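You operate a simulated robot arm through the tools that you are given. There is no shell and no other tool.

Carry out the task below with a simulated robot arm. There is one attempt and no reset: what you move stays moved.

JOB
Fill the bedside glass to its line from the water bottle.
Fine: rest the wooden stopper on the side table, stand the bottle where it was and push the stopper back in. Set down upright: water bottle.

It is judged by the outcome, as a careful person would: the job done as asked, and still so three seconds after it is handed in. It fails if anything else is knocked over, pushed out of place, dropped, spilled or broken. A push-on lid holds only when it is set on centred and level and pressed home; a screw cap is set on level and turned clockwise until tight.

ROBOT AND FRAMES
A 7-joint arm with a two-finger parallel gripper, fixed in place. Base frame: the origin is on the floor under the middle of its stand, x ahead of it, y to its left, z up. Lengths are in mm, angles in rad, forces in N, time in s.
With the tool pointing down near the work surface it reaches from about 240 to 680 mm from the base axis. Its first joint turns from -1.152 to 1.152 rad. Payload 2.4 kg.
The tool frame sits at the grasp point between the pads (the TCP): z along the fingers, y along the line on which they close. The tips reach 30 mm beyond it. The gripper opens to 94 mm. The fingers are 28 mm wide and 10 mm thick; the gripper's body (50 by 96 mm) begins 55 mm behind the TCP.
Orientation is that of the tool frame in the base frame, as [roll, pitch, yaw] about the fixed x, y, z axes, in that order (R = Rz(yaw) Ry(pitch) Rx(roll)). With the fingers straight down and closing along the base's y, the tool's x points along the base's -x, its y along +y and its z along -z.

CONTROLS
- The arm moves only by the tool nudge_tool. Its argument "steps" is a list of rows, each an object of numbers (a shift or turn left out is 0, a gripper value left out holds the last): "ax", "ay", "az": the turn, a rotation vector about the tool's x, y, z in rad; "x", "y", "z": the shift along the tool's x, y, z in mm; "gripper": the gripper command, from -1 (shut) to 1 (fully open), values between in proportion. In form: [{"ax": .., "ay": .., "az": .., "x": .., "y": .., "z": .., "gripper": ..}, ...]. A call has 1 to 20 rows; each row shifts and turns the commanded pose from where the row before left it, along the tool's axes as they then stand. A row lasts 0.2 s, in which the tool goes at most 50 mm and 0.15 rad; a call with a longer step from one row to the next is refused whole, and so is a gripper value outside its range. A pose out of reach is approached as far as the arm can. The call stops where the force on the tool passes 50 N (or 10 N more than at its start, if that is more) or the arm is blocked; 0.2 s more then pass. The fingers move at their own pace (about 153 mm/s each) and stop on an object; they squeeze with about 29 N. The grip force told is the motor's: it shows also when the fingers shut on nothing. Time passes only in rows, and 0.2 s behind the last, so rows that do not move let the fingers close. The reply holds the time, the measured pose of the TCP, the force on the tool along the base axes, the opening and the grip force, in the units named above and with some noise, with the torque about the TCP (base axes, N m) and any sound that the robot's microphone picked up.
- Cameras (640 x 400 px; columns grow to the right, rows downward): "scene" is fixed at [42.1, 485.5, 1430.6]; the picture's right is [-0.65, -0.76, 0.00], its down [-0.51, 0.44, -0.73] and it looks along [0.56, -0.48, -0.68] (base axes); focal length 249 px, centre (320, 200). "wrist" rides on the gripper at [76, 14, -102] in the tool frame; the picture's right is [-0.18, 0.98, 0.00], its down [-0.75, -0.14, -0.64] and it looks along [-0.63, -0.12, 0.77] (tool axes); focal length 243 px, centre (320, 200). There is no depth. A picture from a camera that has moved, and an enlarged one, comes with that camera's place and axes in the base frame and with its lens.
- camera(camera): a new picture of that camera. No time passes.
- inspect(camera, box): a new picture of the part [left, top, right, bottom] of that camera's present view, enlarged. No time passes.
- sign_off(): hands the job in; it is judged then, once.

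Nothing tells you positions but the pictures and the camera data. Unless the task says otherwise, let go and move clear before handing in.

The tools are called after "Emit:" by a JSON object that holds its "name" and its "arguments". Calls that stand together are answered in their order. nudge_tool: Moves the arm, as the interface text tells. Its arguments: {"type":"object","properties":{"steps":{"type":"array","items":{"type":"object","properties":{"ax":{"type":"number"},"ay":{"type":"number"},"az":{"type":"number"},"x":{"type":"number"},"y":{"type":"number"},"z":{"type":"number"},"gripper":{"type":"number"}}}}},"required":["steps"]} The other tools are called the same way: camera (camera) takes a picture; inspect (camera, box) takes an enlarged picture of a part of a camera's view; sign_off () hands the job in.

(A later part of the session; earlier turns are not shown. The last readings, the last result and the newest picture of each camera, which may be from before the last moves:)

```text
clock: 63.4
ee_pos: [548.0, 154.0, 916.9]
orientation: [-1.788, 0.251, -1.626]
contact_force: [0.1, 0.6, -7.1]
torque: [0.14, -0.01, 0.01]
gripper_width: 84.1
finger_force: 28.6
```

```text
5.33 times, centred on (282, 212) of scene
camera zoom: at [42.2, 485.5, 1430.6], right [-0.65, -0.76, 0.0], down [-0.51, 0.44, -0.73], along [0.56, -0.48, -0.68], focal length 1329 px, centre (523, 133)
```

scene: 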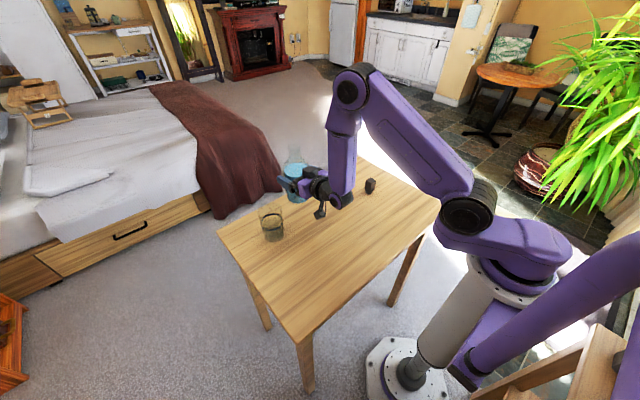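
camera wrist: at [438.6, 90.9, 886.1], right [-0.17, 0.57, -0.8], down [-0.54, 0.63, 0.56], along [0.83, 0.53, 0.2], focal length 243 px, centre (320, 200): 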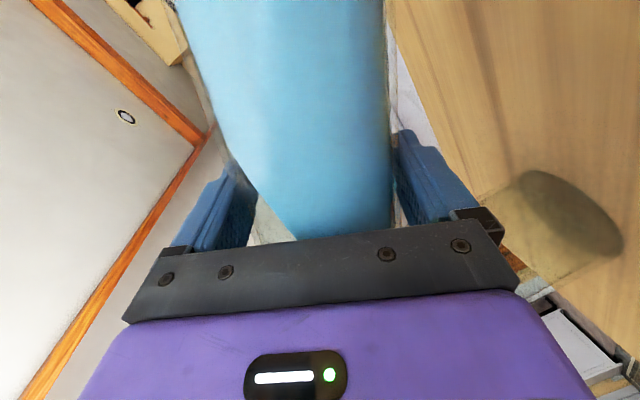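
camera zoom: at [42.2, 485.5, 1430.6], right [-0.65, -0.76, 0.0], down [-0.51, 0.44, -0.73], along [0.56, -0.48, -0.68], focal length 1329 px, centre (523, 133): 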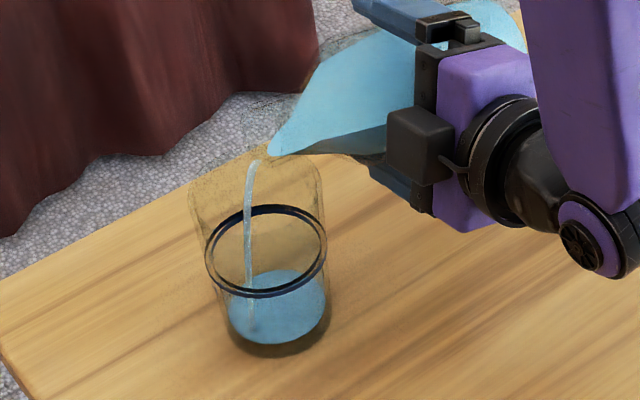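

Emit:
{"name": "inspect", "arguments": {"camera": "scene", "box": [254, 198, 300, 246]}}

Emit:
{"name": "nudge_tool", "arguments": {"steps": [{}, {}, {}]}}

Emit:
{"name": "inspect", "arguments": {"camera": "scene", "box": [254, 198, 300, 246]}}

```text
8.33 times, centred on (277, 222) of scene
camera zoom: at [42.2, 485.5, 1430.6], right [-0.65, -0.76, 0.0], down [-0.51, 0.44, -0.73], along [0.56, -0.48, -0.68], focal length 2076 px, centre (678, 17)
```

zoom: 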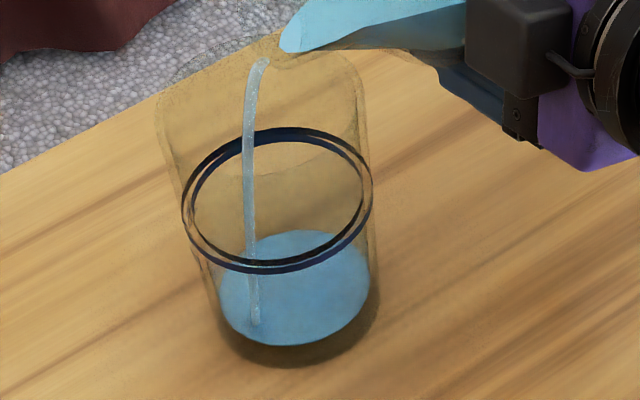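

```text
clock: 64.2
ee_pos: [548.6, 154.0, 917.2]
orientation: [-1.786, 0.254, -1.627]
contact_force: [0.0, 0.0, -8.1]
torque: [0.12, 0.0, -0.03]
gripper_width: 84.0
finger_force: 28.7
```

```text
8.33 times, centred on (277, 222) of scene
camera zoom: at [42.2, 485.5, 1430.6], right [-0.65, -0.76, 0.0], down [-0.51, 0.44, -0.73], along [0.56, -0.48, -0.68], focal length 2076 px, centre (678, 17)
```

zoom: 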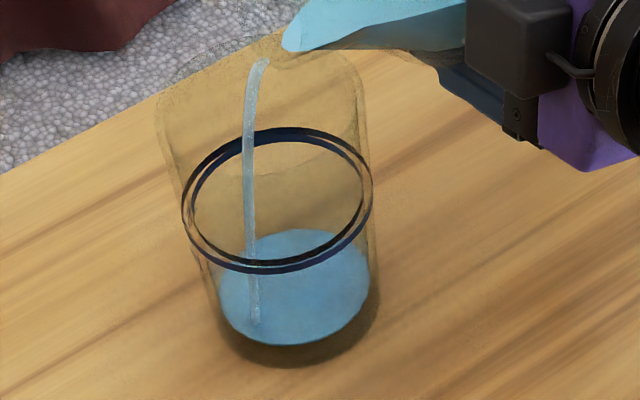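

The stream lands about 20 mm past centre, so I'll shift the bottle back 8 mm, then tilt slightly more.

Emit:
{"name": "nudge_tool", "arguments": {"steps": [{"x": 3.85, "y": -1.03}, {"x": 3.85, "y": -1.03}, {"az": -0.0175, "x": -0.4, "y": -1.5, "z": -0.35}, {}]}}

Emit:
{"name": "inspect", "arguments": {"camera": "scene", "box": [254, 198, 300, 246]}}

```text
clock: 65.2
ee_pos: [548.9, 146.1, 918.7]
orientation: [-1.787, 0.236, -1.623]
contact_force: [0.0, -0.2, -7.4]
torque: [0.1, -0.02, -0.01]
gripper_width: 84.3
finger_force: 29.2
```

```text
8.33 times, centred on (277, 222) of scene
camera zoom: at [42.2, 485.5, 1430.6], right [-0.65, -0.76, 0.0], down [-0.51, 0.44, -0.73], along [0.56, -0.48, -0.68], focal length 2076 px, centre (678, 17)
```

zoom: 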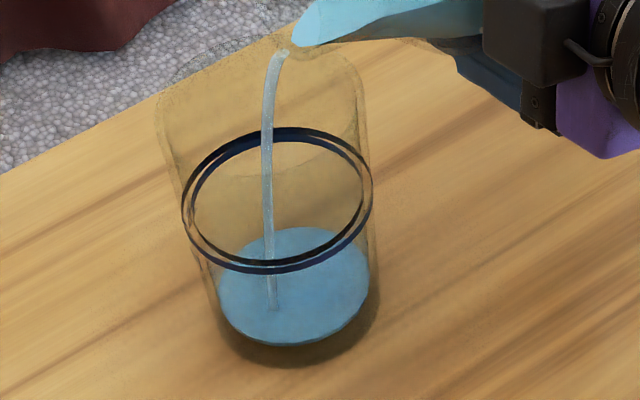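

The stream now lands near the centre; the level is at z≈812 and the line at z≈860. I'll increase the tilt a bit more.

Emit:
{"name": "nudge_tool", "arguments": {"steps": [{"az": -0.0175, "x": -0.4, "y": -1.5, "z": -0.35}, {"az": -0.0175, "x": -0.4, "y": -1.5, "z": -0.35}, {}, {}]}}

Emit:
{"name": "inspect", "arguments": {"camera": "scene", "box": [254, 198, 300, 246]}}

```text
clock: 66.2
ee_pos: [548.7, 145.5, 921.4]
orientation: [-1.784, 0.202, -1.614]
contact_force: [-0.6, -0.1, -8.0]
torque: [0.11, -0.01, -0.01]
gripper_width: 84.4
finger_force: 28.9
```

```text
8.33 times, centred on (277, 222) of scene
camera zoom: at [42.2, 485.5, 1430.6], right [-0.65, -0.76, 0.0], down [-0.51, 0.44, -0.73], along [0.56, -0.48, -0.68], focal length 2076 px, centre (678, 17)
```

zoom: 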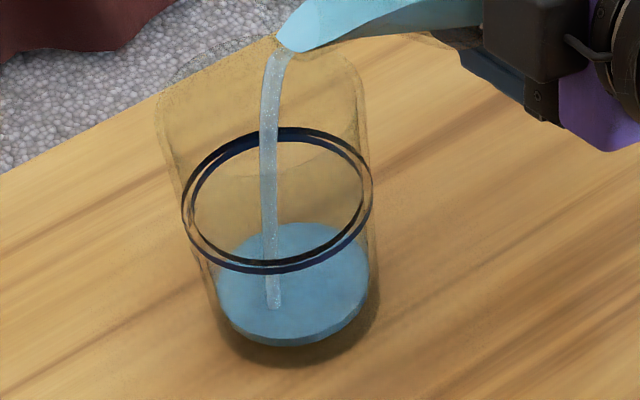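

Emit:
{"name": "nudge_tool", "arguments": {"steps": [{}, {}, {}, {}]}}

Emit:
{"name": "inspect", "arguments": {"camera": "scene", "box": [254, 198, 300, 246]}}

```text
clock: 67.2
ee_pos: [550.3, 145.0, 921.1]
orientation: [-1.785, 0.201, -1.615]
contact_force: [-1.0, -0.5, -7.4]
torque: [0.1, 0.01, 0.01]
gripper_width: 84.5
finger_force: 28.9
```

```text
8.33 times, centred on (277, 222) of scene
camera zoom: at [42.2, 485.5, 1430.6], right [-0.65, -0.76, 0.0], down [-0.51, 0.44, -0.73], along [0.56, -0.48, -0.68], focal length 2076 px, centre (678, 17)
```

zoom: 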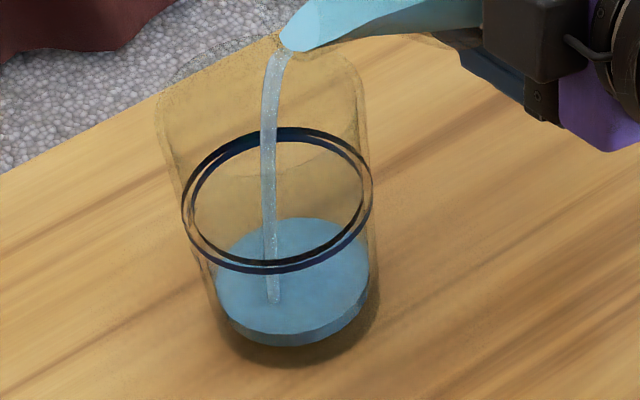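

Emit:
{"name": "nudge_tool", "arguments": {"steps": [{"az": -0.0175, "x": -0.35, "y": -1.55, "z": -0.35}, {}, {}, {}, {}]}}

Emit:
{"name": "inspect", "arguments": {"camera": "scene", "box": [254, 198, 300, 246]}}

```text
clock: 68.4
ee_pos: [549.0, 145.3, 924.5]
orientation: [-1.783, 0.185, -1.609]
contact_force: [0.8, -0.8, -8.1]
torque: [0.14, 0.02, -0.01]
gripper_width: 84.0
finger_force: 29.4
```

```text
8.33 times, centred on (277, 222) of scene
camera zoom: at [42.2, 485.5, 1430.6], right [-0.65, -0.76, 0.0], down [-0.51, 0.44, -0.73], along [0.56, -0.48, -0.68], focal length 2076 px, centre (678, 17)
```

zoom: 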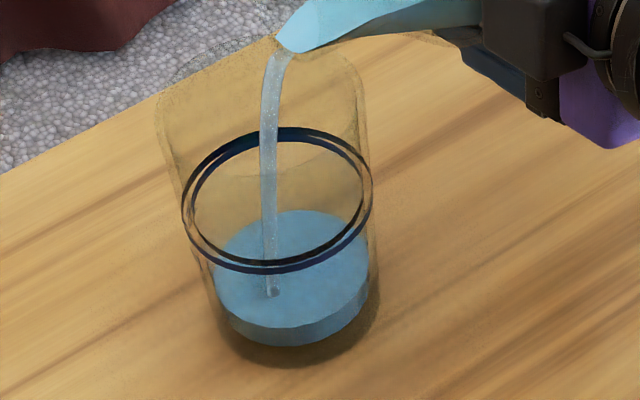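

The water is rising steadily, all inside the glass. I'll keep increasing the tilt gradually.

Emit:
{"name": "nudge_tool", "arguments": {"steps": [{"az": -0.0175, "x": -0.3, "y": -1.55, "z": -0.35}, {}, {}, {"az": -0.0175, "x": -0.3, "y": -1.55, "z": -0.35}, {}, {}]}}

Emit:
{"name": "inspect", "arguments": {"camera": "scene", "box": [254, 198, 300, 246]}}

```text
clock: 69.8
ee_pos: [549.2, 145.5, 927.1]
orientation: [-1.782, 0.149, -1.605]
contact_force: [0.4, 0.0, -7.6]
torque: [0.09, -0.04, 0.02]
gripper_width: 84.3
finger_force: 29.0
```

```text
8.33 times, centred on (277, 222) of scene
camera zoom: at [42.2, 485.5, 1430.6], right [-0.65, -0.76, 0.0], down [-0.51, 0.44, -0.73], along [0.56, -0.48, -0.68], focal length 2076 px, centre (678, 17)
```

zoom: 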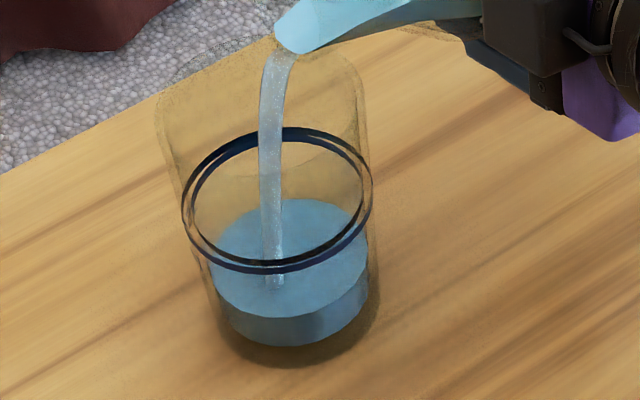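

Emit:
{"name": "nudge_tool", "arguments": {"steps": [{}, {}, {}, {}, {}]}}

Emit:
{"name": "inspect", "arguments": {"camera": "scene", "box": [254, 198, 300, 246]}}

```text
clock: 71.0
ee_pos: [548.7, 146.3, 927.0]
orientation: [-1.781, 0.149, -1.604]
contact_force: [-0.3, 0.4, -8.5]
torque: [0.11, 0.01, 0.02]
gripper_width: 84.2
finger_force: 28.6
```

```text
8.33 times, centred on (277, 222) of scene
camera zoom: at [42.2, 485.5, 1430.6], right [-0.65, -0.76, 0.0], down [-0.51, 0.44, -0.73], along [0.56, -0.48, -0.68], focal length 2076 px, centre (678, 17)
```

zoom: 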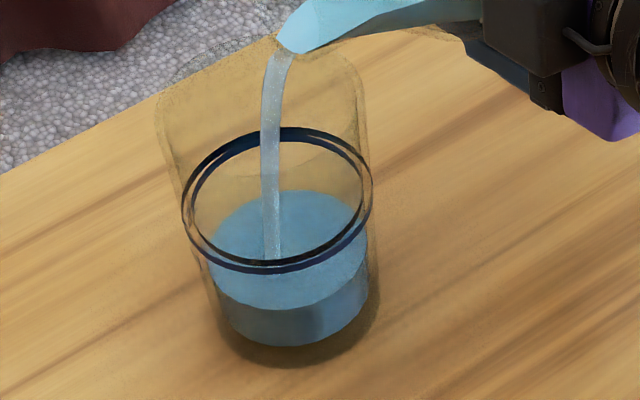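

Emit:
{"name": "nudge_tool", "arguments": {"steps": [{"az": -0.0175, "x": -0.3, "y": -1.55, "z": -0.35}, {}, {}, {}, {}, {}, {}]}}

Emit:
{"name": "inspect", "arguments": {"camera": "scene", "box": [254, 198, 300, 246]}}

```text
clock: 72.6
ee_pos: [550.0, 146.0, 929.2]
orientation: [-1.782, 0.132, -1.601]
contact_force: [-0.2, 0.7, -7.3]
torque: [0.12, 0.01, -0.01]
gripper_width: 84.2
finger_force: 29.0
```

```text
8.33 times, centred on (277, 222) of scene
camera zoom: at [42.2, 485.5, 1430.6], right [-0.65, -0.76, 0.0], down [-0.51, 0.44, -0.73], along [0.56, -0.48, -0.68], focal length 2076 px, centre (678, 17)
```

zoom: 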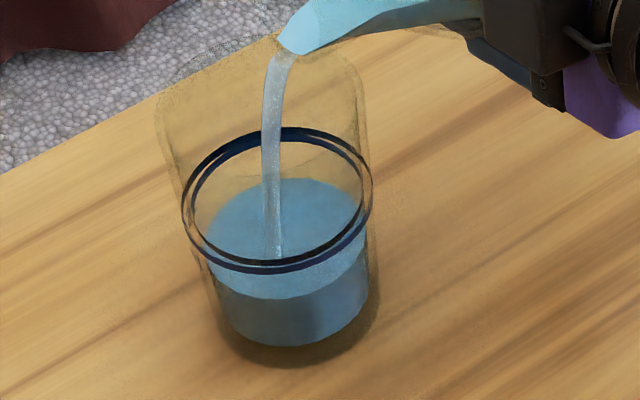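

Emit:
{"name": "nudge_tool", "arguments": {"steps": [{"az": -0.0175, "x": -0.25, "y": -1.55, "z": -0.35}, {}, {}, {}, {}, {}, {}]}}

Emit:
{"name": "inspect", "arguments": {"camera": "scene", "box": [254, 198, 300, 246]}}

```text
clock: 74.2
ee_pos: [549.9, 145.8, 929.3]
orientation: [-1.784, 0.118, -1.596]
contact_force: [-0.4, 0.3, -6.1]
torque: [0.11, 0.04, -0.01]
gripper_width: 84.2
finger_force: 29.2
```

```text
8.33 times, centred on (277, 222) of scene
camera zoom: at [42.2, 485.5, 1430.6], right [-0.65, -0.76, 0.0], down [-0.51, 0.44, -0.73], along [0.56, -0.48, -0.68], focal length 2076 px, centre (678, 17)
```

zoom: 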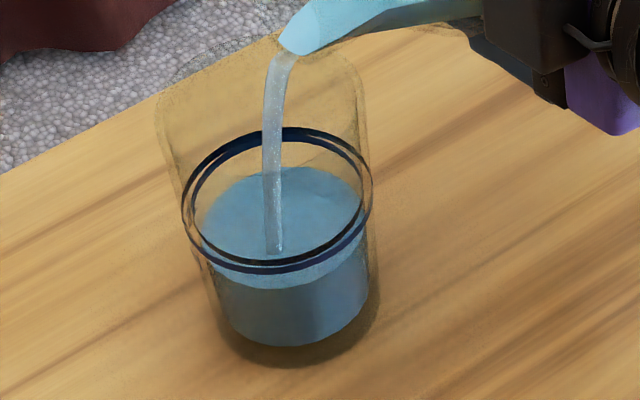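

The level is at z≈844, about 15 mm below the line. I'll hold this tilt and let it run a bit more.

Emit:
{"name": "nudge_tool", "arguments": {"steps": [{}, {}, {}, {}, {}, {}]}}

Emit:
{"name": "inspect", "arguments": {"camera": "scene", "box": [254, 198, 300, 246]}}

```text
clock: 75.6
ee_pos: [549.1, 145.2, 929.8]
orientation: [-1.782, 0.116, -1.596]
contact_force: [-0.6, 0.1, -6.6]
torque: [0.15, 0.02, -0.01]
gripper_width: 84.1
finger_force: 29.1
```

```text
8.33 times, centred on (277, 222) of scene
camera zoom: at [42.2, 485.5, 1430.6], right [-0.65, -0.76, 0.0], down [-0.51, 0.44, -0.73], along [0.56, -0.48, -0.68], focal length 2076 px, centre (678, 17)
```

zoom: 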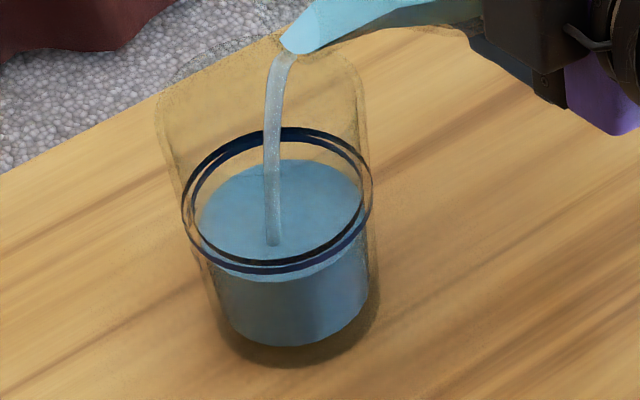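

Emit:
{"name": "nudge_tool", "arguments": {"steps": [{}, {}, {}, {}, {}, {}]}}

Emit:
{"name": "inspect", "arguments": {"camera": "scene", "box": [254, 198, 300, 246]}}

```text
clock: 77.0
ee_pos: [548.2, 145.5, 931.2]
orientation: [-1.781, 0.116, -1.598]
contact_force: [0.2, -0.7, -6.5]
torque: [0.11, 0.02, 0.0]
gripper_width: 84.2
finger_force: 28.5
```

```text
8.33 times, centred on (277, 222) of scene
camera zoom: at [42.2, 485.5, 1430.6], right [-0.65, -0.76, 0.0], down [-0.51, 0.44, -0.73], along [0.56, -0.48, -0.68], focal length 2076 px, centre (678, 17)
```

zoom: 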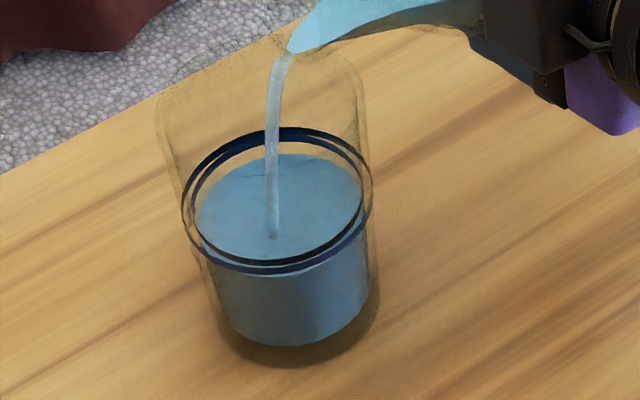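

Emit:
{"name": "inspect", "arguments": {"camera": "scene", "box": [264, 208, 292, 236]}}

```text
14.29 times, centred on (278, 222) of scene
camera zoom: at [42.2, 485.5, 1430.6], right [-0.65, -0.76, 0.0], down [-0.51, 0.44, -0.73], along [0.56, -0.48, -0.68], focal length 3559 px, centre (920, -114)
```

zoom: 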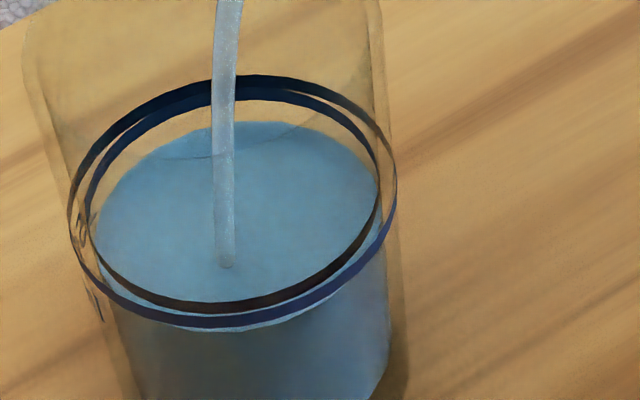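

The water is ~8 mm below the line (the inner ring is the target). I'll add a touch more tilt and continue.

Emit:
{"name": "nudge_tool", "arguments": {"steps": [{"az": -0.0085, "x": -0.12, "y": -0.8, "z": -0.18}, {}, {}, {}, {}]}}

Emit:
{"name": "inspect", "arguments": {"camera": "scene", "box": [264, 208, 292, 236]}}

```text
clock: 78.2
ee_pos: [549.3, 146.2, 930.8]
orientation: [-1.781, 0.109, -1.596]
contact_force: [0.5, 0.3, -6.2]
torque: [0.09, 0.0, 0.04]
gripper_width: 84.0
finger_force: 28.7
```

```text
14.29 times, centred on (278, 222) of scene
camera zoom: at [42.2, 485.5, 1430.6], right [-0.65, -0.76, 0.0], down [-0.51, 0.44, -0.73], along [0.56, -0.48, -0.68], focal length 3559 px, centre (920, -114)
```

zoom: 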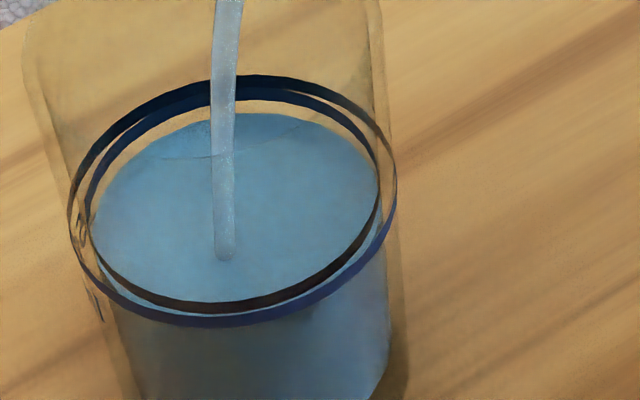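

Emit:
{"name": "nudge_tool", "arguments": {"steps": [{}, {}, {}]}}

Emit:
{"name": "inspect", "arguments": {"camera": "scene", "box": [264, 208, 292, 236]}}

```text
clock: 79.0
ee_pos: [548.9, 145.4, 931.1]
orientation: [-1.781, 0.11, -1.596]
contact_force: [-0.1, -0.2, -5.9]
torque: [0.07, 0.0, -0.04]
gripper_width: 84.0
finger_force: 28.9
```

```text
14.29 times, centred on (278, 222) of scene
camera zoom: at [42.2, 485.5, 1430.6], right [-0.65, -0.76, 0.0], down [-0.51, 0.44, -0.73], along [0.56, -0.48, -0.68], focal length 3559 px, centre (920, -114)
```

zoom: 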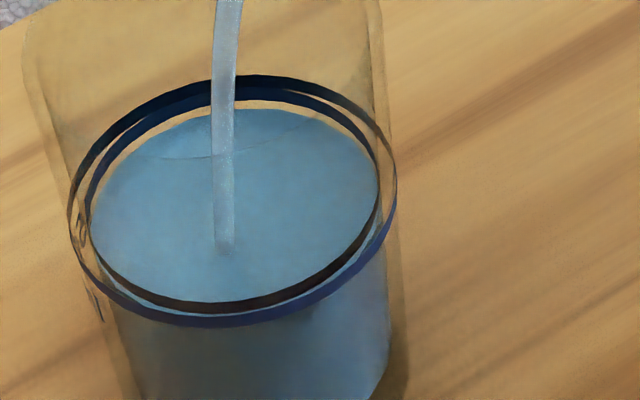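

Emit:
{"name": "nudge_tool", "arguments": {"steps": [{}, {}, {}]}}

Emit:
{"name": "inspect", "arguments": {"camera": "scene", "box": [264, 208, 292, 236]}}

```text
clock: 79.8
ee_pos: [548.4, 145.5, 930.4]
orientation: [-1.782, 0.107, -1.595]
contact_force: [-0.3, 0.2, -5.8]
torque: [0.1, -0.03, 0.0]
gripper_width: 84.3
finger_force: 28.9
```

```text
14.29 times, centred on (278, 222) of scene
camera zoom: at [42.2, 485.5, 1430.6], right [-0.65, -0.76, 0.0], down [-0.51, 0.44, -0.73], along [0.56, -0.48, -0.68], focal length 3559 px, centre (920, -114)
```

zoom: 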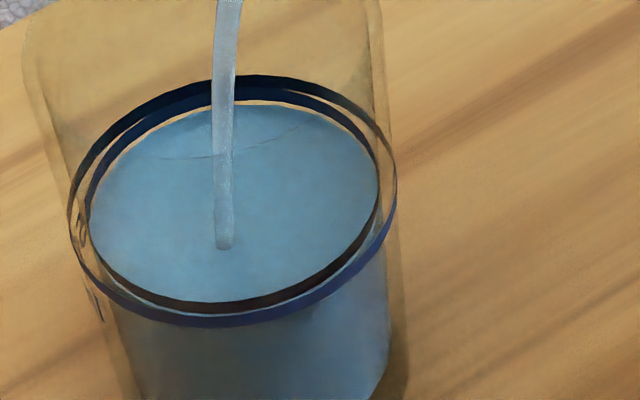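

Emit:
{"name": "nudge_tool", "arguments": {"steps": [{}, {}, {}]}}

Emit:
{"name": "inspect", "arguments": {"camera": "scene", "box": [264, 208, 292, 236]}}

Emit:
{"name": "inspect", "arguments": {"camera": "scene", "box": [270, 210, 286, 222]}}

```text
clock: 80.6
ee_pos: [549.1, 145.0, 931.7]
orientation: [-1.781, 0.108, -1.596]
contact_force: [0.0, -0.2, -7.0]
torque: [0.11, -0.01, 0.03]
gripper_width: 84.2
finger_force: 29.0
```

```text
14.29 times, centred on (278, 222) of scene
camera zoom: at [42.2, 485.5, 1430.6], right [-0.65, -0.76, 0.0], down [-0.51, 0.44, -0.73], along [0.56, -0.48, -0.68], focal length 3559 px, centre (920, -114)
```

zoom: 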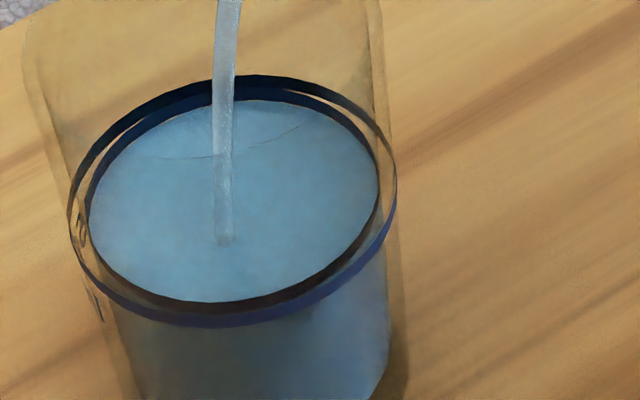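

```text
16.00 times, centred on (278, 216) of scene
camera zoom: at [42.2, 485.5, 1430.6], right [-0.65, -0.76, 0.0], down [-0.51, 0.44, -0.73], along [0.56, -0.48, -0.68], focal length 3986 px, centre (992, -56)
```

zoom: 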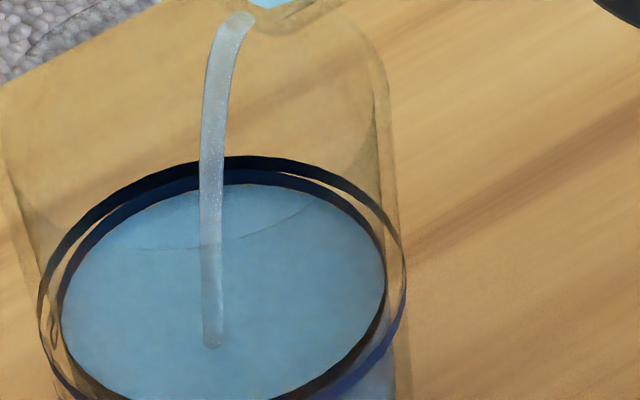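

The water is now level with the line's lower edge, with a trickle still falling, so I'm rolling the bottle back to stop the flow.

Emit:
{"name": "nudge_tool", "arguments": {"steps": [{"az": 0.08}, {"az": 0.1}, {"az": 0.1}, {}]}}

Emit:
{"name": "inspect", "arguments": {"camera": "scene", "box": [264, 208, 292, 236]}}

Emit:
{"name": "inspect", "arguments": {"camera": "scene", "box": [240, 150, 340, 250]}}

```text
clock: 81.6
ee_pos: [549.8, 144.6, 930.5]
orientation: [-1.795, 0.383, -1.657]
contact_force: [0.2, 0.4, -6.5]
torque: [0.1, 0.02, -0.02]
gripper_width: 84.2
finger_force: 29.1
```

```text
14.29 times, centred on (278, 222) of scene
camera zoom: at [42.2, 485.5, 1430.6], right [-0.65, -0.76, 0.0], down [-0.51, 0.44, -0.73], along [0.56, -0.48, -0.68], focal length 3559 px, centre (920, -114)
```

zoom: 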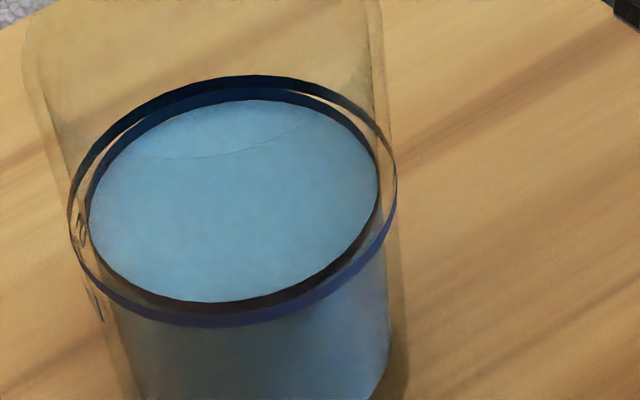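

```text
4.00 times, centred on (290, 200) of scene
camera zoom: at [42.2, 485.5, 1430.6], right [-0.65, -0.76, 0.0], down [-0.51, 0.44, -0.73], along [0.56, -0.48, -0.68], focal length 997 px, centre (440, 200)
```

zoom: 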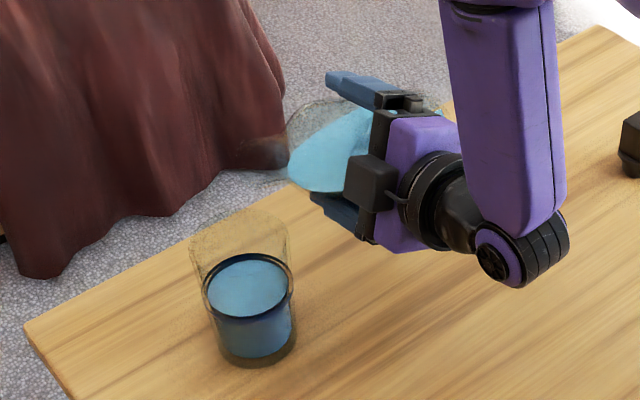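

Emit:
{"name": "inspect", "arguments": {"camera": "scene", "box": [272, 212, 284, 220]}}

Emit:
{"name": "inspect", "arguments": {"camera": "scene", "box": [270, 226, 284, 234]}}

Emit:
{"name": "camera", "arguments": {"camera": "wrist"}}

```text
16.00 times, centred on (278, 216) of scene
camera zoom: at [42.2, 485.5, 1430.6], right [-0.65, -0.76, 0.0], down [-0.51, 0.44, -0.73], along [0.56, -0.48, -0.68], focal length 3986 px, centre (992, -56)
```

zoom: 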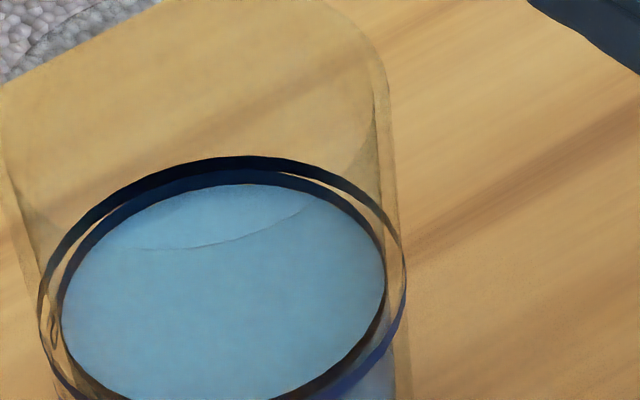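

```text
16.00 times, centred on (277, 230) of scene
camera zoom: at [42.2, 485.5, 1430.6], right [-0.65, -0.76, 0.0], down [-0.51, 0.44, -0.73], along [0.56, -0.48, -0.68], focal length 3986 px, centre (1008, -280)
```

zoom: 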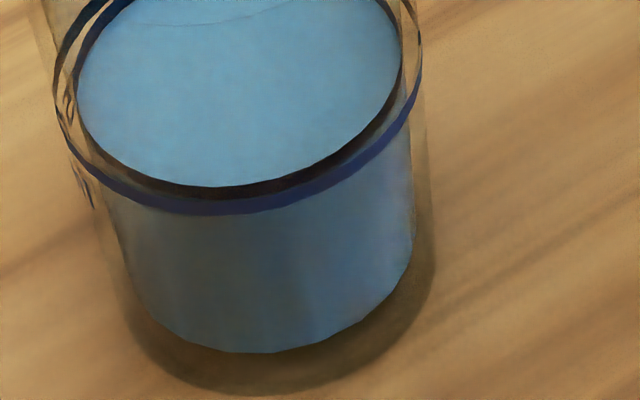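

```text
taken
camera wrist: at [440.5, 81.3, 910.4], right [-0.17, 0.55, -0.82], down [-0.54, 0.64, 0.54], along [0.82, 0.54, 0.18], focal length 243 px, centre (320, 200)
```

wrist: 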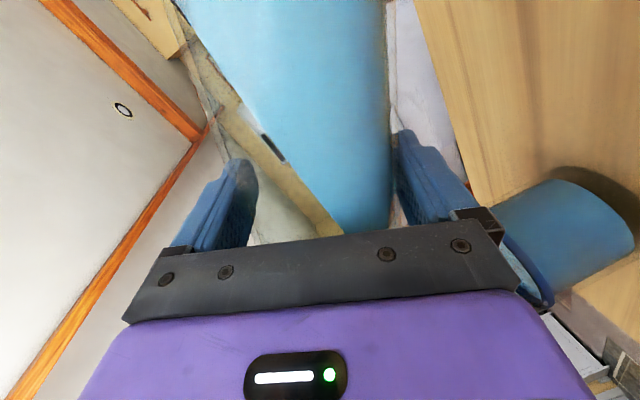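

Emit:
{"name": "inspect", "arguments": {"camera": "wrist", "box": [470, 170, 640, 330]}}

```text
2.50 times, centred on (555, 250) of wrist
camera zoom: at [440.5, 81.3, 910.4], right [-0.17, 0.55, -0.82], down [-0.54, 0.64, 0.54], along [0.82, 0.54, 0.18], focal length 606 px, centre (-268, 75)
```

zoom: 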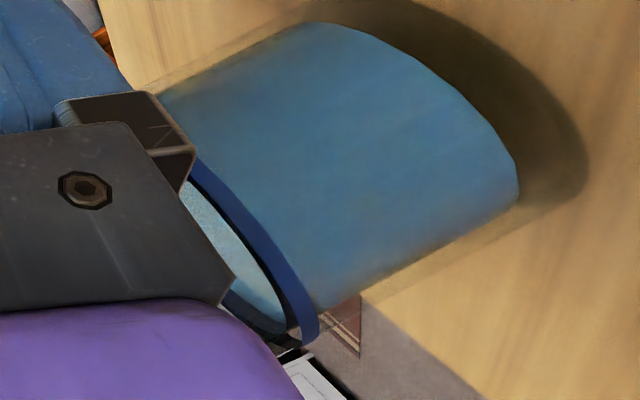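

The flow has stopped cleanly and the level is about 1 mm under the centre of the line. I'll give it one brief top-up at the same tilt.

Emit:
{"name": "nudge_tool", "arguments": {"steps": [{"az": -0.1}, {"az": -0.1}, {"az": -0.08}, {}, {"az": 0.08}, {"az": 0.1}, {"az": 0.1}, {}]}}

Emit:
{"name": "inspect", "arguments": {"camera": "scene", "box": [264, 208, 292, 236]}}

Emit:
{"name": "inspect", "arguments": {"camera": "scene", "box": [272, 212, 284, 220]}}

```text
clock: 83.4
ee_pos: [550.5, 146.6, 931.5]
orientation: [-1.796, 0.382, -1.657]
contact_force: [0.3, 0.0, -5.8]
torque: [0.11, -0.01, 0.0]
gripper_width: 84.3
finger_force: 28.6
```

```text
14.29 times, centred on (278, 222) of scene
camera zoom: at [42.2, 485.5, 1430.6], right [-0.65, -0.76, 0.0], down [-0.51, 0.44, -0.73], along [0.56, -0.48, -0.68], focal length 3559 px, centre (920, -114)
```

zoom: 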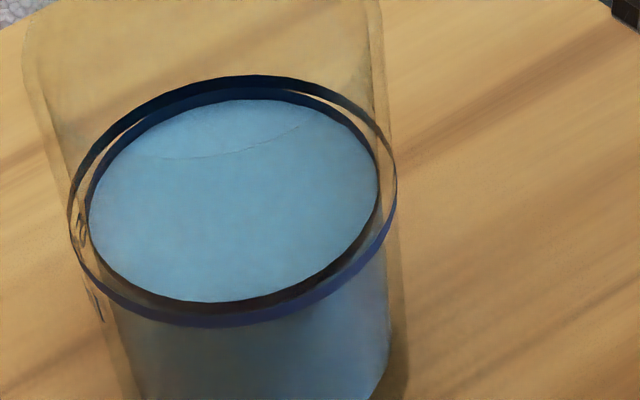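

```text
16.00 times, centred on (278, 216) of scene
camera zoom: at [42.2, 485.5, 1430.6], right [-0.65, -0.76, 0.0], down [-0.51, 0.44, -0.73], along [0.56, -0.48, -0.68], focal length 3986 px, centre (992, -56)
```

zoom: 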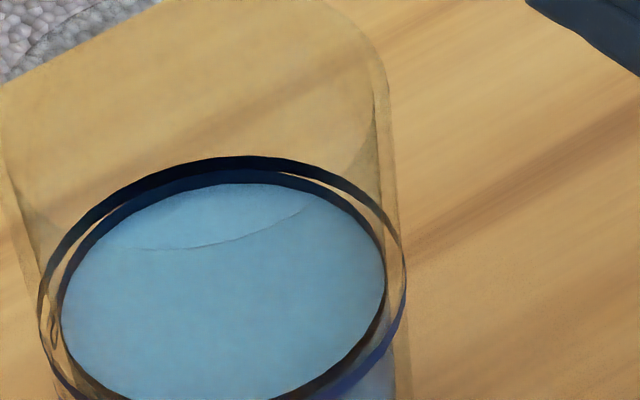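

Barely changed. I'll repeat with a slightly longer hold.

Emit:
{"name": "nudge_tool", "arguments": {"steps": [{"az": -0.1}, {"az": -0.1}, {"az": -0.083}, {}, {}, {}, {"az": 0.083}, {"az": 0.1}, {"az": 0.1}, {}]}}

Emit:
{"name": "inspect", "arguments": {"camera": "scene", "box": [264, 208, 292, 236]}}

Emit:
{"name": "inspect", "arguments": {"camera": "scene", "box": [272, 212, 284, 220]}}

```text
clock: 85.6
ee_pos: [549.1, 145.5, 930.6]
orientation: [-1.796, 0.382, -1.658]
contact_force: [-0.3, 0.2, -6.0]
torque: [0.09, -0.01, 0.0]
gripper_width: 84.2
finger_force: 29.2
```

```text
14.29 times, centred on (278, 222) of scene
camera zoom: at [42.2, 485.5, 1430.6], right [-0.65, -0.76, 0.0], down [-0.51, 0.44, -0.73], along [0.56, -0.48, -0.68], focal length 3559 px, centre (920, -114)
```

zoom: 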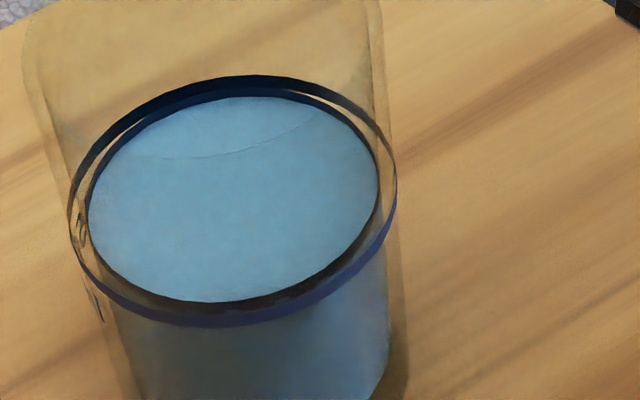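

```text
16.00 times, centred on (278, 216) of scene
camera zoom: at [42.2, 485.5, 1430.6], right [-0.65, -0.76, 0.0], down [-0.51, 0.44, -0.73], along [0.56, -0.48, -0.68], focal length 3986 px, centre (992, -56)
```

zoom: 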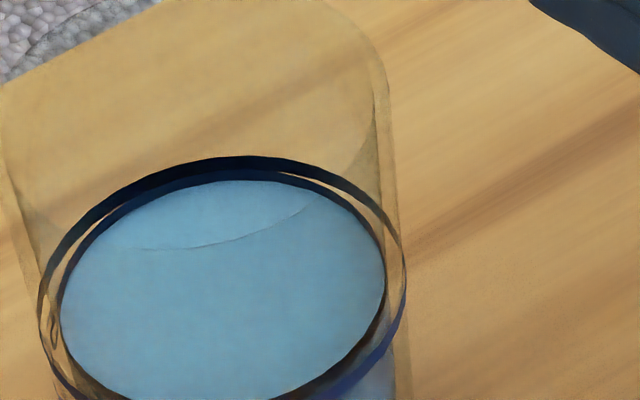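

The water now sits right at the centre of the line. I'll roll the bottle back upright, away from the glass.

Emit:
{"name": "nudge_tool", "arguments": {"steps": [{"az": 0.08}, {"az": 0.1}, {"az": 0.1}, {"az": 0.1}, {"az": 0.1}, {"az": 0.1}, {"az": 0.1}, {"az": 0.1}, {"az": 0.1}, {"az": 0.1}, {"az": 0.1}, {"az": 0.07}, {"az": 0.0305}, {}]}}

Emit:
{"name": "inspect", "arguments": {"camera": "scene", "box": [240, 130, 380, 250]}}

Emit:
{"name": "camera", "arguments": {"camera": "wrist"}}

```text
clock: 88.6
ee_pos: [548.6, 145.3, 930.9]
orientation: [3.137, 1.362, 3.136]
contact_force: [0.5, -0.6, -6.4]
torque: [-0.02, -0.01, -0.02]
gripper_width: 84.2
finger_force: 29.3
```

```text
3.33 times, centred on (310, 190) of scene
camera zoom: at [42.2, 485.5, 1430.6], right [-0.65, -0.76, 0.0], down [-0.51, 0.44, -0.73], along [0.56, -0.48, -0.68], focal length 830 px, centre (353, 233)
```

zoom: 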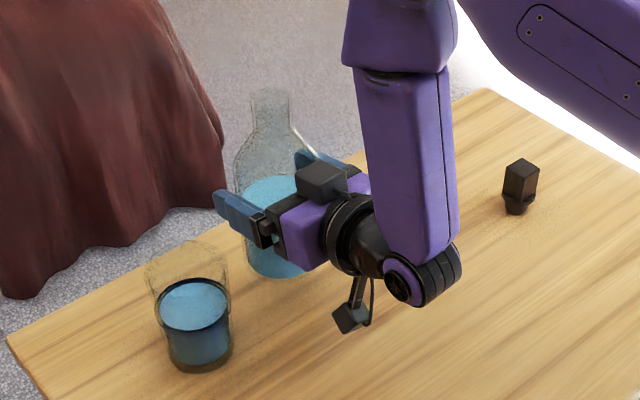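

```text
taken
camera wrist: at [432.7, 161.0, 877.5], right [0.04, 0.98, 0.18], down [-0.47, -0.14, 0.87], along [0.88, -0.12, 0.46], focal length 243 px, centre (320, 200)
```

wrist: 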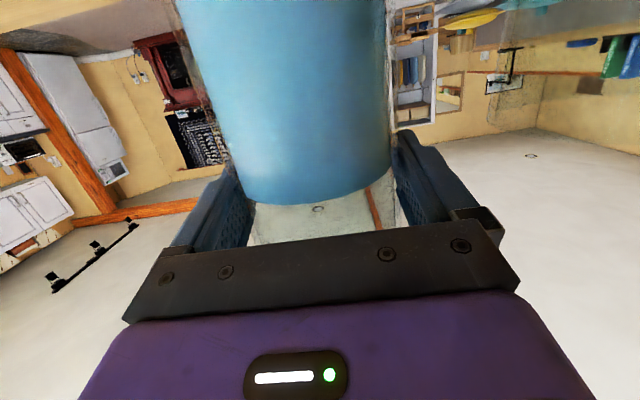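

The bottle is upright, and both the glass and the stopper are undisturbed. I'll carry it back above its original spot.

Emit:
{"name": "nudge_tool", "arguments": {"steps": [{"y": -6, "x": 0.4, "z": -1.8}, {"y": -12, "x": 0.75, "z": -3.5}, {"y": -15, "x": 0.95, "z": -4.5}, {"y": -15, "x": 0.95, "z": -4.5}, {"y": -15, "x": 0.95, "z": -4.5}, {"y": -15, "x": 0.95, "z": -4.5}, {"y": -15, "x": 0.95, "z": -4.5}, {"y": -12, "x": 0.75, "z": -3.5}, {"y": -9.5, "x": 0.55, "z": -2.5}, {}, {}]}}

Emit:
{"name": "camera", "arguments": {"camera": "scene"}}

Emit:
{"name": "inspect", "arguments": {"camera": "scene", "box": [310, 120, 360, 210]}}

```text
clock: 91.0
ee_pos: [513.7, 31.5, 931.3]
orientation: [-3.139, 1.362, 3.139]
contact_force: [0.7, 0.2, -5.5]
torque: [0.01, -0.02, -0.02]
gripper_width: 84.3
finger_force: 28.7
```

```text
taken
```

scene: 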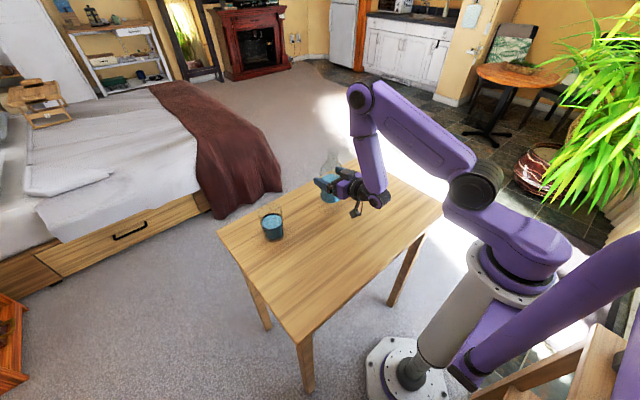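

```text
4.44 times, centred on (335, 165) of scene
camera zoom: at [42.2, 485.5, 1430.6], right [-0.65, -0.76, 0.0], down [-0.51, 0.44, -0.73], along [0.56, -0.48, -0.68], focal length 1107 px, centre (253, 356)
```

zoom: 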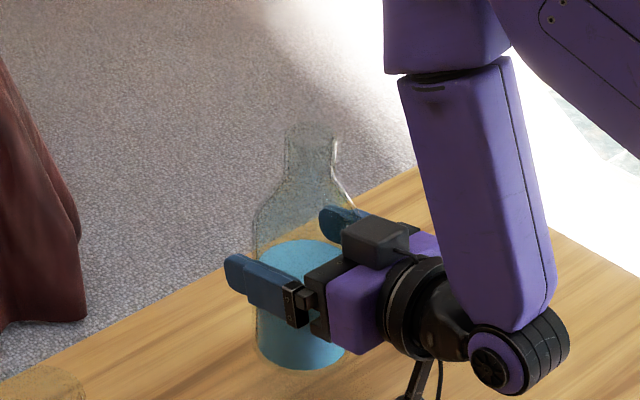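

Emit:
{"name": "inspect", "arguments": {"camera": "scene", "box": [318, 145, 352, 175]}}

Emit:
{"name": "inspect", "arguments": {"camera": "scene", "box": [314, 175, 354, 212]}}

```text
13.33 times, centred on (335, 160) of scene
camera zoom: at [42.2, 485.5, 1430.6], right [-0.65, -0.76, 0.0], down [-0.51, 0.44, -0.73], along [0.56, -0.48, -0.68], focal length 3322 px, centre (120, 733)
```

zoom: 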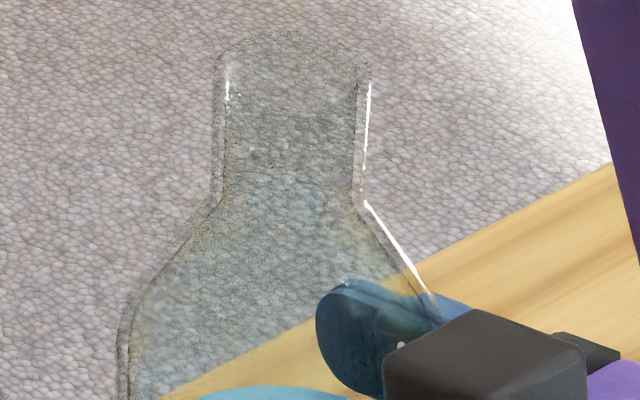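

```text
10.81 times, centred on (334, 194) of scene
camera zoom: at [42.2, 485.5, 1430.6], right [-0.65, -0.76, 0.0], down [-0.51, 0.44, -0.73], along [0.56, -0.48, -0.68], focal length 2693 px, centre (169, 270)
```

zoom: 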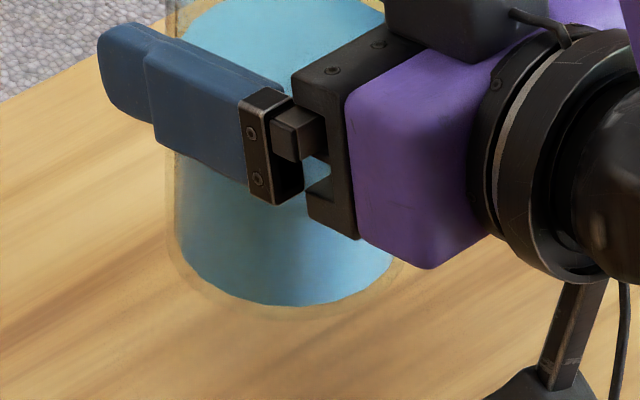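

The bottle is vertical and right above its original position (≈511, 32). Lowering gently now.

Emit:
{"name": "nudge_tool", "arguments": {"steps": [{"x": 7.8, "z": 1.66}, {"x": 9.78, "z": 2.08}, {"x": 9.78, "z": 2.08}, {"x": 5.9, "z": 1.25}, {"x": 2.9, "z": 0.62}, {}]}}

Emit:
{"name": "nudge_tool", "arguments": {"steps": [{"x": 1.47, "z": 0.31}, {"x": 0.98, "z": 0.21}]}}

Emit:
{"name": "inspect", "arguments": {"camera": "scene", "box": [314, 175, 354, 222]}}

```text
clock: 92.4
ee_pos: [513.9, 30.2, 893.2]
orientation: [3.141, 1.361, 3.14]
contact_force: [-0.9, -0.6, -6.2]
torque: [-0.01, -0.03, -0.01]
gripper_width: 84.4
finger_force: 29.3
```

```text
clock: 93.0
ee_pos: [514.5, 32.7, 891.6]
orientation: [3.141, 1.361, 3.14]
contact_force: [0.4, 0.3, -5.9]
torque: [0.02, -0.03, 0.02]
gripper_width: 84.4
finger_force: 28.7
```

```text
8.51 times, centred on (334, 198) of scene
camera zoom: at [42.2, 485.5, 1430.6], right [-0.65, -0.76, 0.0], down [-0.51, 0.44, -0.73], along [0.56, -0.48, -0.68], focal length 2120 px, centre (201, 213)
```

zoom: 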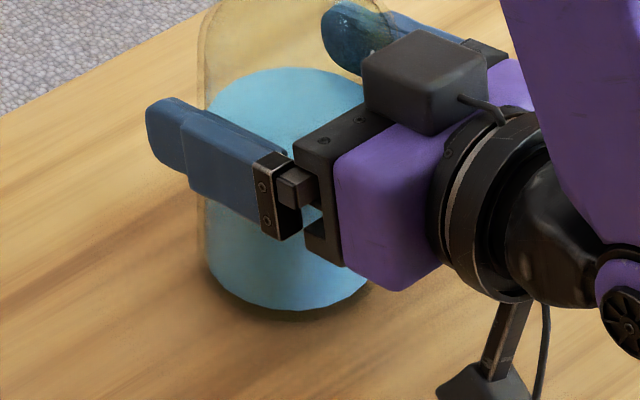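

Emit:
{"name": "nudge_tool", "arguments": {"steps": [{"x": 0.98, "z": 0.21}, {"x": 0.98, "z": 0.21}]}}

Emit:
{"name": "nudge_tool", "arguments": {"steps": [{"x": 0.98, "z": 0.21}]}}

Emit:
{"name": "nudge_tool", "arguments": {"steps": [{"x": 0.78, "z": 0.17}]}}

```text
clock: 93.6
ee_pos: [514.0, 31.2, 889.9]
orientation: [3.139, 1.361, 3.139]
contact_force: [0.3, 0.6, -6.1]
torque: [0.01, 0.0, 0.06]
gripper_width: 84.1
finger_force: 28.4
```

```text
clock: 94.0
ee_pos: [513.4, 32.4, 888.2]
orientation: [3.14, 1.363, 3.139]
contact_force: [-0.2, 0.3, -5.9]
torque: [-0.04, 0.0, -0.02]
gripper_width: 84.3
finger_force: 29.5
```

```text
clock: 94.4
ee_pos: [515.6, 31.5, 887.5]
orientation: [-3.141, 1.361, 3.139]
contact_force: [-0.2, -0.3, -5.6]
torque: [-0.04, 0.04, 0.03]
gripper_width: 84.2
finger_force: 29.3
```

Emit:
{"name": "nudge_tool", "arguments": {"steps": [{"x": 0.78, "z": 0.17}]}}

Emit:
{"name": "nudge_tool", "arguments": {"steps": [{"x": 0.68, "z": 0.15}]}}

```text
clock: 94.8
ee_pos: [514.5, 32.4, 887.7]
orientation: [-3.141, 1.368, -3.14]
contact_force: [-4.3, 1.7, 7.5]
torque: [-0.16, 0.63, -0.13]
gripper_width: 84.2
finger_force: 29.9
```

```text
clock: 95.2
ee_pos: [514.5, 31.7, 888.0]
orientation: [3.137, 1.368, 3.137]
contact_force: [-5.3, 1.2, 16.0]
torque: [0.02, 0.37, 0.11]
gripper_width: 84.4
finger_force: 28.4
```

Table contact made (Fz rising to 16 N). I'll back off half a millimetre and release slowly.

Emit:
{"name": "nudge_tool", "arguments": {"steps": [{"x": -0.6, "z": -0.13}, {}]}}

Emit:
{"name": "nudge_tool", "arguments": {"steps": [{"gripper": 0.8}, {"gripper": 0.82}, {"gripper": 0.85}, {"gripper": 0.9}, {"gripper": 1}, {}]}}

Emit:
{"name": "inspect", "arguments": {"camera": "scene", "box": [310, 150, 370, 220]}}

Emit:
{"name": "camera", "arguments": {"camera": "wrist"}}

```text
clock: 95.8
ee_pos: [514.8, 31.2, 887.7]
orientation: [3.139, 1.366, 3.14]
contact_force: [-6.6, 2.6, 17.3]
torque: [0.05, -0.13, 0.01]
gripper_width: 84.2
finger_force: 28.9
```

```text
clock: 97.2
ee_pos: [514.6, 31.1, 887.2]
orientation: [-3.142, 1.362, 3.14]
contact_force: [-0.2, 0.3, -0.2]
torque: [-0.01, 0.01, 0.0]
gripper_width: 94.3
finger_force: 0.0
```

```text
5.71 times, centred on (340, 185) of scene
camera zoom: at [42.1, 485.5, 1430.6], right [-0.65, -0.76, 0.0], down [-0.51, 0.44, -0.73], along [0.56, -0.48, -0.68], focal length 1424 px, centre (206, 286)
```

zoom: 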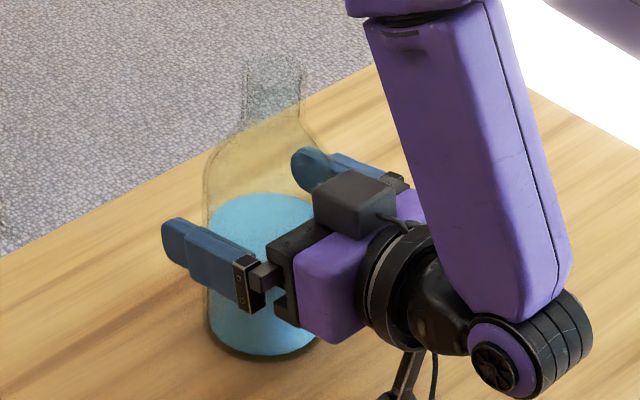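

```text
taken
camera wrist: at [398.8, 46.8, 833.6], right [0.04, 0.98, 0.18], down [-0.47, -0.14, 0.87], along [0.88, -0.12, 0.46], focal length 243 px, centre (320, 200)
```

wrist: 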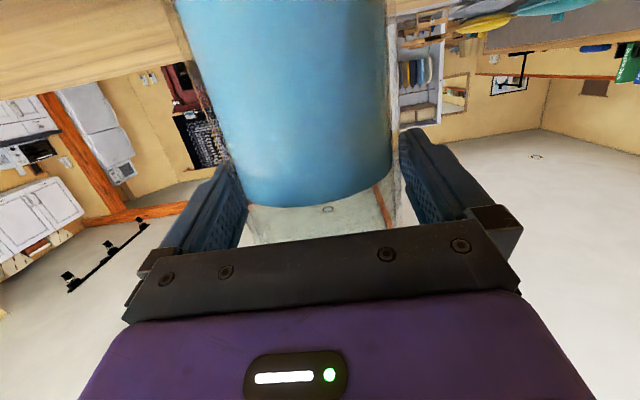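

The bottle stands upright on its own. I'll withdraw straight up with the open fingers.

Emit:
{"name": "nudge_tool", "arguments": {"steps": [{"x": -4.9, "z": -1.04}, {"x": -9.8, "z": -2.08}, {"x": -14.7, "z": -3.12}, {"x": -14.7, "z": -3.12}, {"x": -14.7, "z": -3.12}, {"x": -14.7, "z": -3.12}, {"x": -9.8, "z": -2.08}, {}]}}

Emit:
{"name": "inspect", "arguments": {"camera": "scene", "box": [300, 130, 390, 220]}}

```text
clock: 99.0
ee_pos: [513.9, 31.3, 972.3]
orientation: [3.14, 1.361, 3.14]
contact_force: [0.1, 0.3, 0.6]
torque: [0.0, -0.02, -0.02]
gripper_width: 94.1
finger_force: 0.0
```

```text
4.44 times, centred on (345, 175) of scene
camera zoom: at [42.1, 485.5, 1430.6], right [-0.65, -0.76, 0.0], down [-0.51, 0.44, -0.73], along [0.56, -0.48, -0.68], focal length 1107 px, centre (209, 311)
```

zoom: 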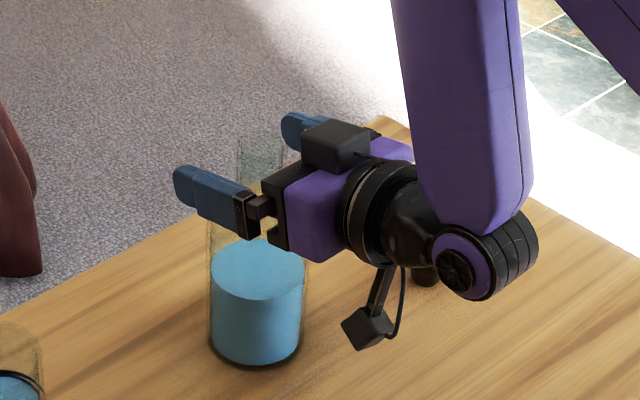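

Emit:
{"name": "nudge_tool", "arguments": {"steps": [{"ay": 0.07}, {"ay": 0.07}, {"x": -9.4, "z": -3.42}, {"x": -18.8, "z": -6.84}, {"x": -23.5, "z": -8.55}, {"x": -28.2, "z": -10.26}, {"x": -28.2, "z": -10.26}, {}]}}

Emit:
{"name": "inspect", "arguments": {"camera": "scene", "box": [290, 110, 410, 230]}}

```text
clock: 100.8
ee_pos: [515.6, 30.5, 1086.8]
orientation: [3.14, 1.222, 3.141]
contact_force: [0.7, 0.9, 0.1]
torque: [0.01, -0.01, 0.01]
gripper_width: 94.0
finger_force: 0.0
```

```text
3.33 times, centred on (350, 170) of scene
camera zoom: at [42.1, 485.5, 1430.6], right [-0.65, -0.76, 0.0], down [-0.51, 0.44, -0.73], along [0.56, -0.48, -0.68], focal length 830 px, centre (220, 300)
```

zoom: 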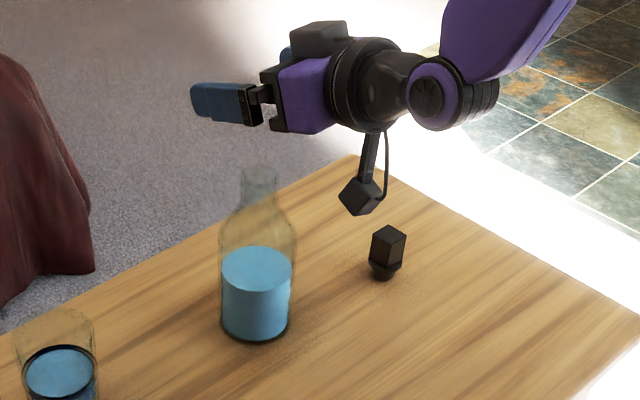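

The bottle, glass and stopper all look right. I'll rotate the tool back to vertical, well above the bottle, and move over the stopper.

Emit:
{"name": "nudge_tool", "arguments": {"steps": [{"ay": 0.1}, {"ay": 0.14}, {"ay": 0.14}, {"ay": 0.14}, {"ay": 0.14}, {"ay": 0.14}, {"ay": 0.14}, {"ay": 0.14}, {"ay": 0.1417}, {}]}}

Emit:
{"name": "camera", "arguments": {"camera": "wrist"}}

```text
clock: 103.0
ee_pos: [516.5, 33.4, 1087.7]
orientation: [3.142, -0.003, 3.139]
contact_force: [-0.8, 0.6, -0.2]
torque: [-0.04, 0.02, -0.01]
gripper_width: 94.0
finger_force: 0.0
out of reach, approached as far as the arm can: row 4
```

```text
taken
camera wrist: at [441.0, 47.6, 1189.4], right [0.19, 0.98, 0.0], down [0.75, -0.14, 0.64], along [0.63, -0.12, -0.77], focal length 243 px, centre (320, 200)
```

wrist: 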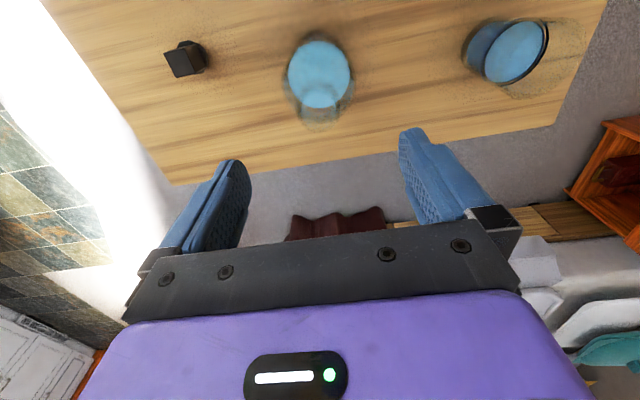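

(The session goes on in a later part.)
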